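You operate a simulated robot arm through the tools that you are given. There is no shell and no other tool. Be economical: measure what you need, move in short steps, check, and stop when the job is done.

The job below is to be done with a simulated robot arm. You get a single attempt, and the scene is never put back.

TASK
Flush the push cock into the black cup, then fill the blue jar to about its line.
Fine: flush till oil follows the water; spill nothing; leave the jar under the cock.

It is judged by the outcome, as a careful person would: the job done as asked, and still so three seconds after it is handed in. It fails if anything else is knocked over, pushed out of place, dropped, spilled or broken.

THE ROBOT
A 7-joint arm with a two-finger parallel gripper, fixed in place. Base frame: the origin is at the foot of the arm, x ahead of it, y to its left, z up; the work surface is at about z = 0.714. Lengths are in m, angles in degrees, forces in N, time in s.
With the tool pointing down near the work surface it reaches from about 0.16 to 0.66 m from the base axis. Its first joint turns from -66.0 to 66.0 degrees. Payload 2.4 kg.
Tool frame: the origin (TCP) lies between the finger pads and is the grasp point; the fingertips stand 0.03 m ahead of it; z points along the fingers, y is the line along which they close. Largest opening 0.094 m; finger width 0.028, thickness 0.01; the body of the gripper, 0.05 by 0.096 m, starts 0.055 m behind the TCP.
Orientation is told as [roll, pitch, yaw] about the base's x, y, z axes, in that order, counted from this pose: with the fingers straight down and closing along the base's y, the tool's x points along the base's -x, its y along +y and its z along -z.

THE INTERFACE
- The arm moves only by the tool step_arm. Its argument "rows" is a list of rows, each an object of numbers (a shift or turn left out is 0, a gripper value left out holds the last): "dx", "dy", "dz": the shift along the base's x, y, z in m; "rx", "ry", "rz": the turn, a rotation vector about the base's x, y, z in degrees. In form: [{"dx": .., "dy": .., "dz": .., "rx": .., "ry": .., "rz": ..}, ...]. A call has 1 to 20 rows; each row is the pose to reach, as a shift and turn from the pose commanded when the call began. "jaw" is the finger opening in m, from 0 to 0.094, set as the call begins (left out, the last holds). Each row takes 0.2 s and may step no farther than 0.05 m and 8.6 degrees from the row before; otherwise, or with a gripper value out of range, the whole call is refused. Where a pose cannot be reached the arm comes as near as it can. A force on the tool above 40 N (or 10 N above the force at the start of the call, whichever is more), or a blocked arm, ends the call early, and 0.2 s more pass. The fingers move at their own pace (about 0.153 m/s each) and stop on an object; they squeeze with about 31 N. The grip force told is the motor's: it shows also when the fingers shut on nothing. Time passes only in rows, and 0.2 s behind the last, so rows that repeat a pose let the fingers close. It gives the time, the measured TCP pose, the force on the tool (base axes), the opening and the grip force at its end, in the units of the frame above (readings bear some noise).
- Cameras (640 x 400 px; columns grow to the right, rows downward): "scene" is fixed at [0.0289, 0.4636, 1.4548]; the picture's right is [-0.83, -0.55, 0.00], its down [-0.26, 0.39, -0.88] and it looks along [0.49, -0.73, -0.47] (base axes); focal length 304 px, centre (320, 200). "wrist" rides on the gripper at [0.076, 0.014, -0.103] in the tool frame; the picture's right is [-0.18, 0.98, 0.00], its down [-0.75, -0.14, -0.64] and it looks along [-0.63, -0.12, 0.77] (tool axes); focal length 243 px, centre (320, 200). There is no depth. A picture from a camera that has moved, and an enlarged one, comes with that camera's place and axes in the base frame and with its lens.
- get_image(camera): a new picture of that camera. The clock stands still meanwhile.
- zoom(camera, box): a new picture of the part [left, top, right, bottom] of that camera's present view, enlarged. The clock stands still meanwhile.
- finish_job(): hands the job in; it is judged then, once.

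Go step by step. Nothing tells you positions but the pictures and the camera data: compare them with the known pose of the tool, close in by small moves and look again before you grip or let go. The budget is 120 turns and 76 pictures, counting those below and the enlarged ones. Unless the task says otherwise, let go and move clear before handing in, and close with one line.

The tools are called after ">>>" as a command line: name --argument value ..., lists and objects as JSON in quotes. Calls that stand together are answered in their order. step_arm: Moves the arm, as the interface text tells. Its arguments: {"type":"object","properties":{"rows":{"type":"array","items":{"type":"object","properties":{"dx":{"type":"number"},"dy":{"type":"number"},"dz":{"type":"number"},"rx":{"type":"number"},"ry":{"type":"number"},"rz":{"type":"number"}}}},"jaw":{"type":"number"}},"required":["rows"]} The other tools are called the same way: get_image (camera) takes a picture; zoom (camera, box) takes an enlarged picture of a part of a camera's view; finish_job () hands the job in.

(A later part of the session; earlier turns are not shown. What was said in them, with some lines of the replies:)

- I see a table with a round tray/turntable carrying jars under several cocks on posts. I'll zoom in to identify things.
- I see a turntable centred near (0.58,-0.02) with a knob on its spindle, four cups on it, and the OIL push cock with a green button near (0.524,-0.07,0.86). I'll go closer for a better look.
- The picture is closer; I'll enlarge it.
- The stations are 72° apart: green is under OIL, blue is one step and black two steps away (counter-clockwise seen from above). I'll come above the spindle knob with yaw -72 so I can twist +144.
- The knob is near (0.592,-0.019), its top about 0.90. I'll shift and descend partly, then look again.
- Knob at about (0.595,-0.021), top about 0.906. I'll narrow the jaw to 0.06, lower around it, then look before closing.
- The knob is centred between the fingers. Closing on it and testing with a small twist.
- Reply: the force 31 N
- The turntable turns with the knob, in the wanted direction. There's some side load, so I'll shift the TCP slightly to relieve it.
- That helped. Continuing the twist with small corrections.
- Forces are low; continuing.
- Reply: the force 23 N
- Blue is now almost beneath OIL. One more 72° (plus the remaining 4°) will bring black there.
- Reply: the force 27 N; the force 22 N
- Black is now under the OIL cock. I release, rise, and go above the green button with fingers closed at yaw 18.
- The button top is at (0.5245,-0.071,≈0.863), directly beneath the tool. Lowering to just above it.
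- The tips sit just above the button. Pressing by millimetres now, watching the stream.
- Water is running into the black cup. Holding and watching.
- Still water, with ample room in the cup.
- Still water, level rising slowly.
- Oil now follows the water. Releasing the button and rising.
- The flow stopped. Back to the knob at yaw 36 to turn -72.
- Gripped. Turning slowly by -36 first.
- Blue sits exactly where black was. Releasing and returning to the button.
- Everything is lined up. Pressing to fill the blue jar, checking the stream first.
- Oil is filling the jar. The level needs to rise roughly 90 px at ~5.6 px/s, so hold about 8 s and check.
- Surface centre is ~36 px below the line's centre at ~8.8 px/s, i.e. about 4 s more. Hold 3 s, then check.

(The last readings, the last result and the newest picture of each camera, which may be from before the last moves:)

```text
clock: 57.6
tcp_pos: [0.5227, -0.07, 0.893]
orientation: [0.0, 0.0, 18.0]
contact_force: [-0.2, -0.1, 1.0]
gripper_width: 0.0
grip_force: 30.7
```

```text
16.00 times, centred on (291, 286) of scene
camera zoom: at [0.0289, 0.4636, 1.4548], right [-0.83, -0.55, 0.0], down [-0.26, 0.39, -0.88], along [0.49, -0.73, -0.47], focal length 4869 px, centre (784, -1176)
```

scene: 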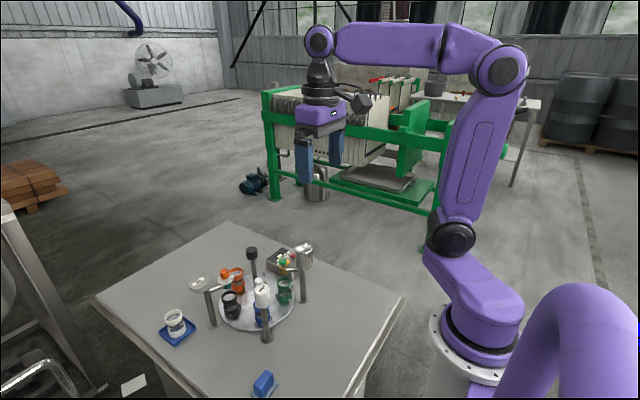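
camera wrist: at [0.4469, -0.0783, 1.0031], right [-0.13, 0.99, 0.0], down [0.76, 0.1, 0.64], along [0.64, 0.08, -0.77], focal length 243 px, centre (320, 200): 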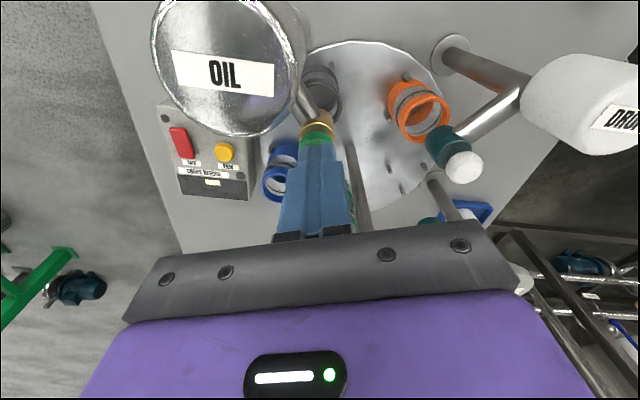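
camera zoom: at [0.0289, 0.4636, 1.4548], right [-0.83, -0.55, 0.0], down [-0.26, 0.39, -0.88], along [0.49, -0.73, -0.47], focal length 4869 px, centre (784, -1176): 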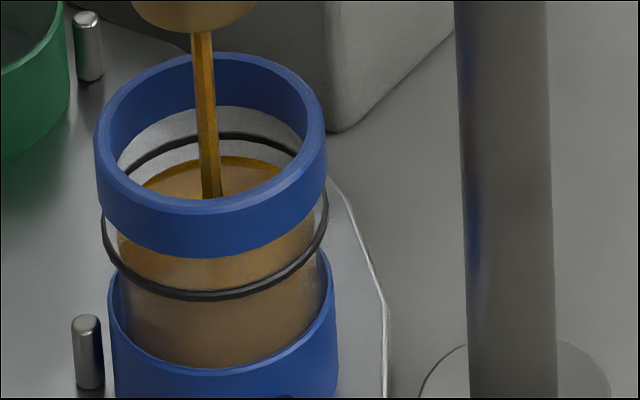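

About 1.2 s more, then release.

>>> step_arm --rows '[{"dz": 0}, {"dz": 0}, {"dz": 0}, {"dz": 0}, {"dz": 0}, {"dz": 0}, {"dz": 0.04}, {"dz": 0.08}, {"dz": 0.12}, {"dz": 0.12}]'

>>> zoom --camera "scene" --box '[281, 278, 301, 294]'

>>> zoom --camera "scene" --box '[150, 230, 330, 350]'

```text
clock: 59.8
tcp_pos: [0.5228, -0.0704, 1.0171]
orientation: [0.0, 0.0, 18.0]
contact_force: [0.3, -0.4, -0.6]
gripper_width: 0.0
grip_force: 30.9
```

```text
16.00 times, centred on (291, 286) of scene
camera zoom: at [0.0289, 0.4636, 1.4548], right [-0.83, -0.55, 0.0], down [-0.26, 0.39, -0.88], along [0.49, -0.73, -0.47], focal length 4869 px, centre (784, -1176)
```

zoom: 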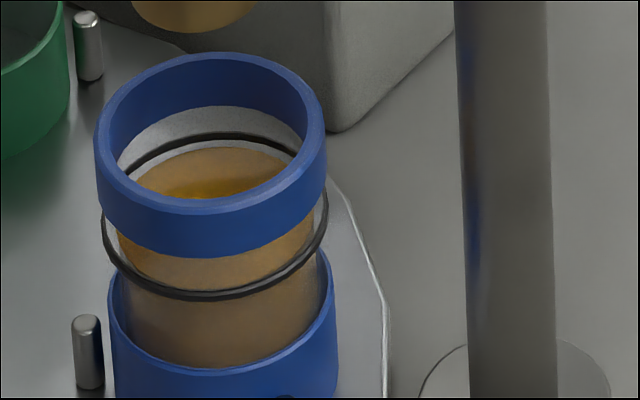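

```text
3.33 times, centred on (240, 290) of scene
camera zoom: at [0.0289, 0.4636, 1.4548], right [-0.83, -0.55, 0.0], down [-0.26, 0.39, -0.88], along [0.49, -0.73, -0.47], focal length 1014 px, centre (587, -100)
```

zoom: 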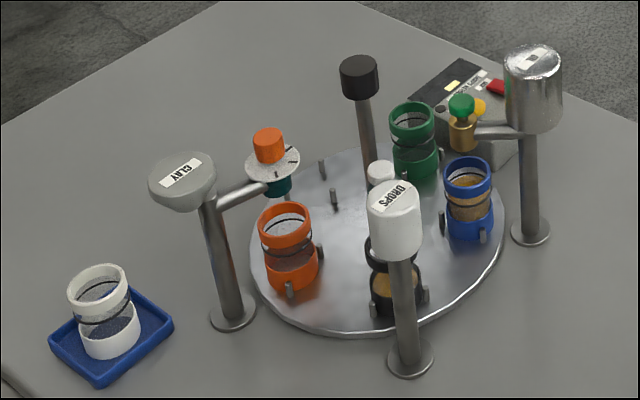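

The oil stands at the jar's line, the blue jar is under the OIL cock, nothing is spilled and the arm is clear, so I'll hand it in.

>>> finish_job

```text
The job is handed in.
```

The OIL push cock was flushed into the black cup until oil followed the water. The blue jar was then filled to about its line and left under the cock, with nothing spilled or knocked over.
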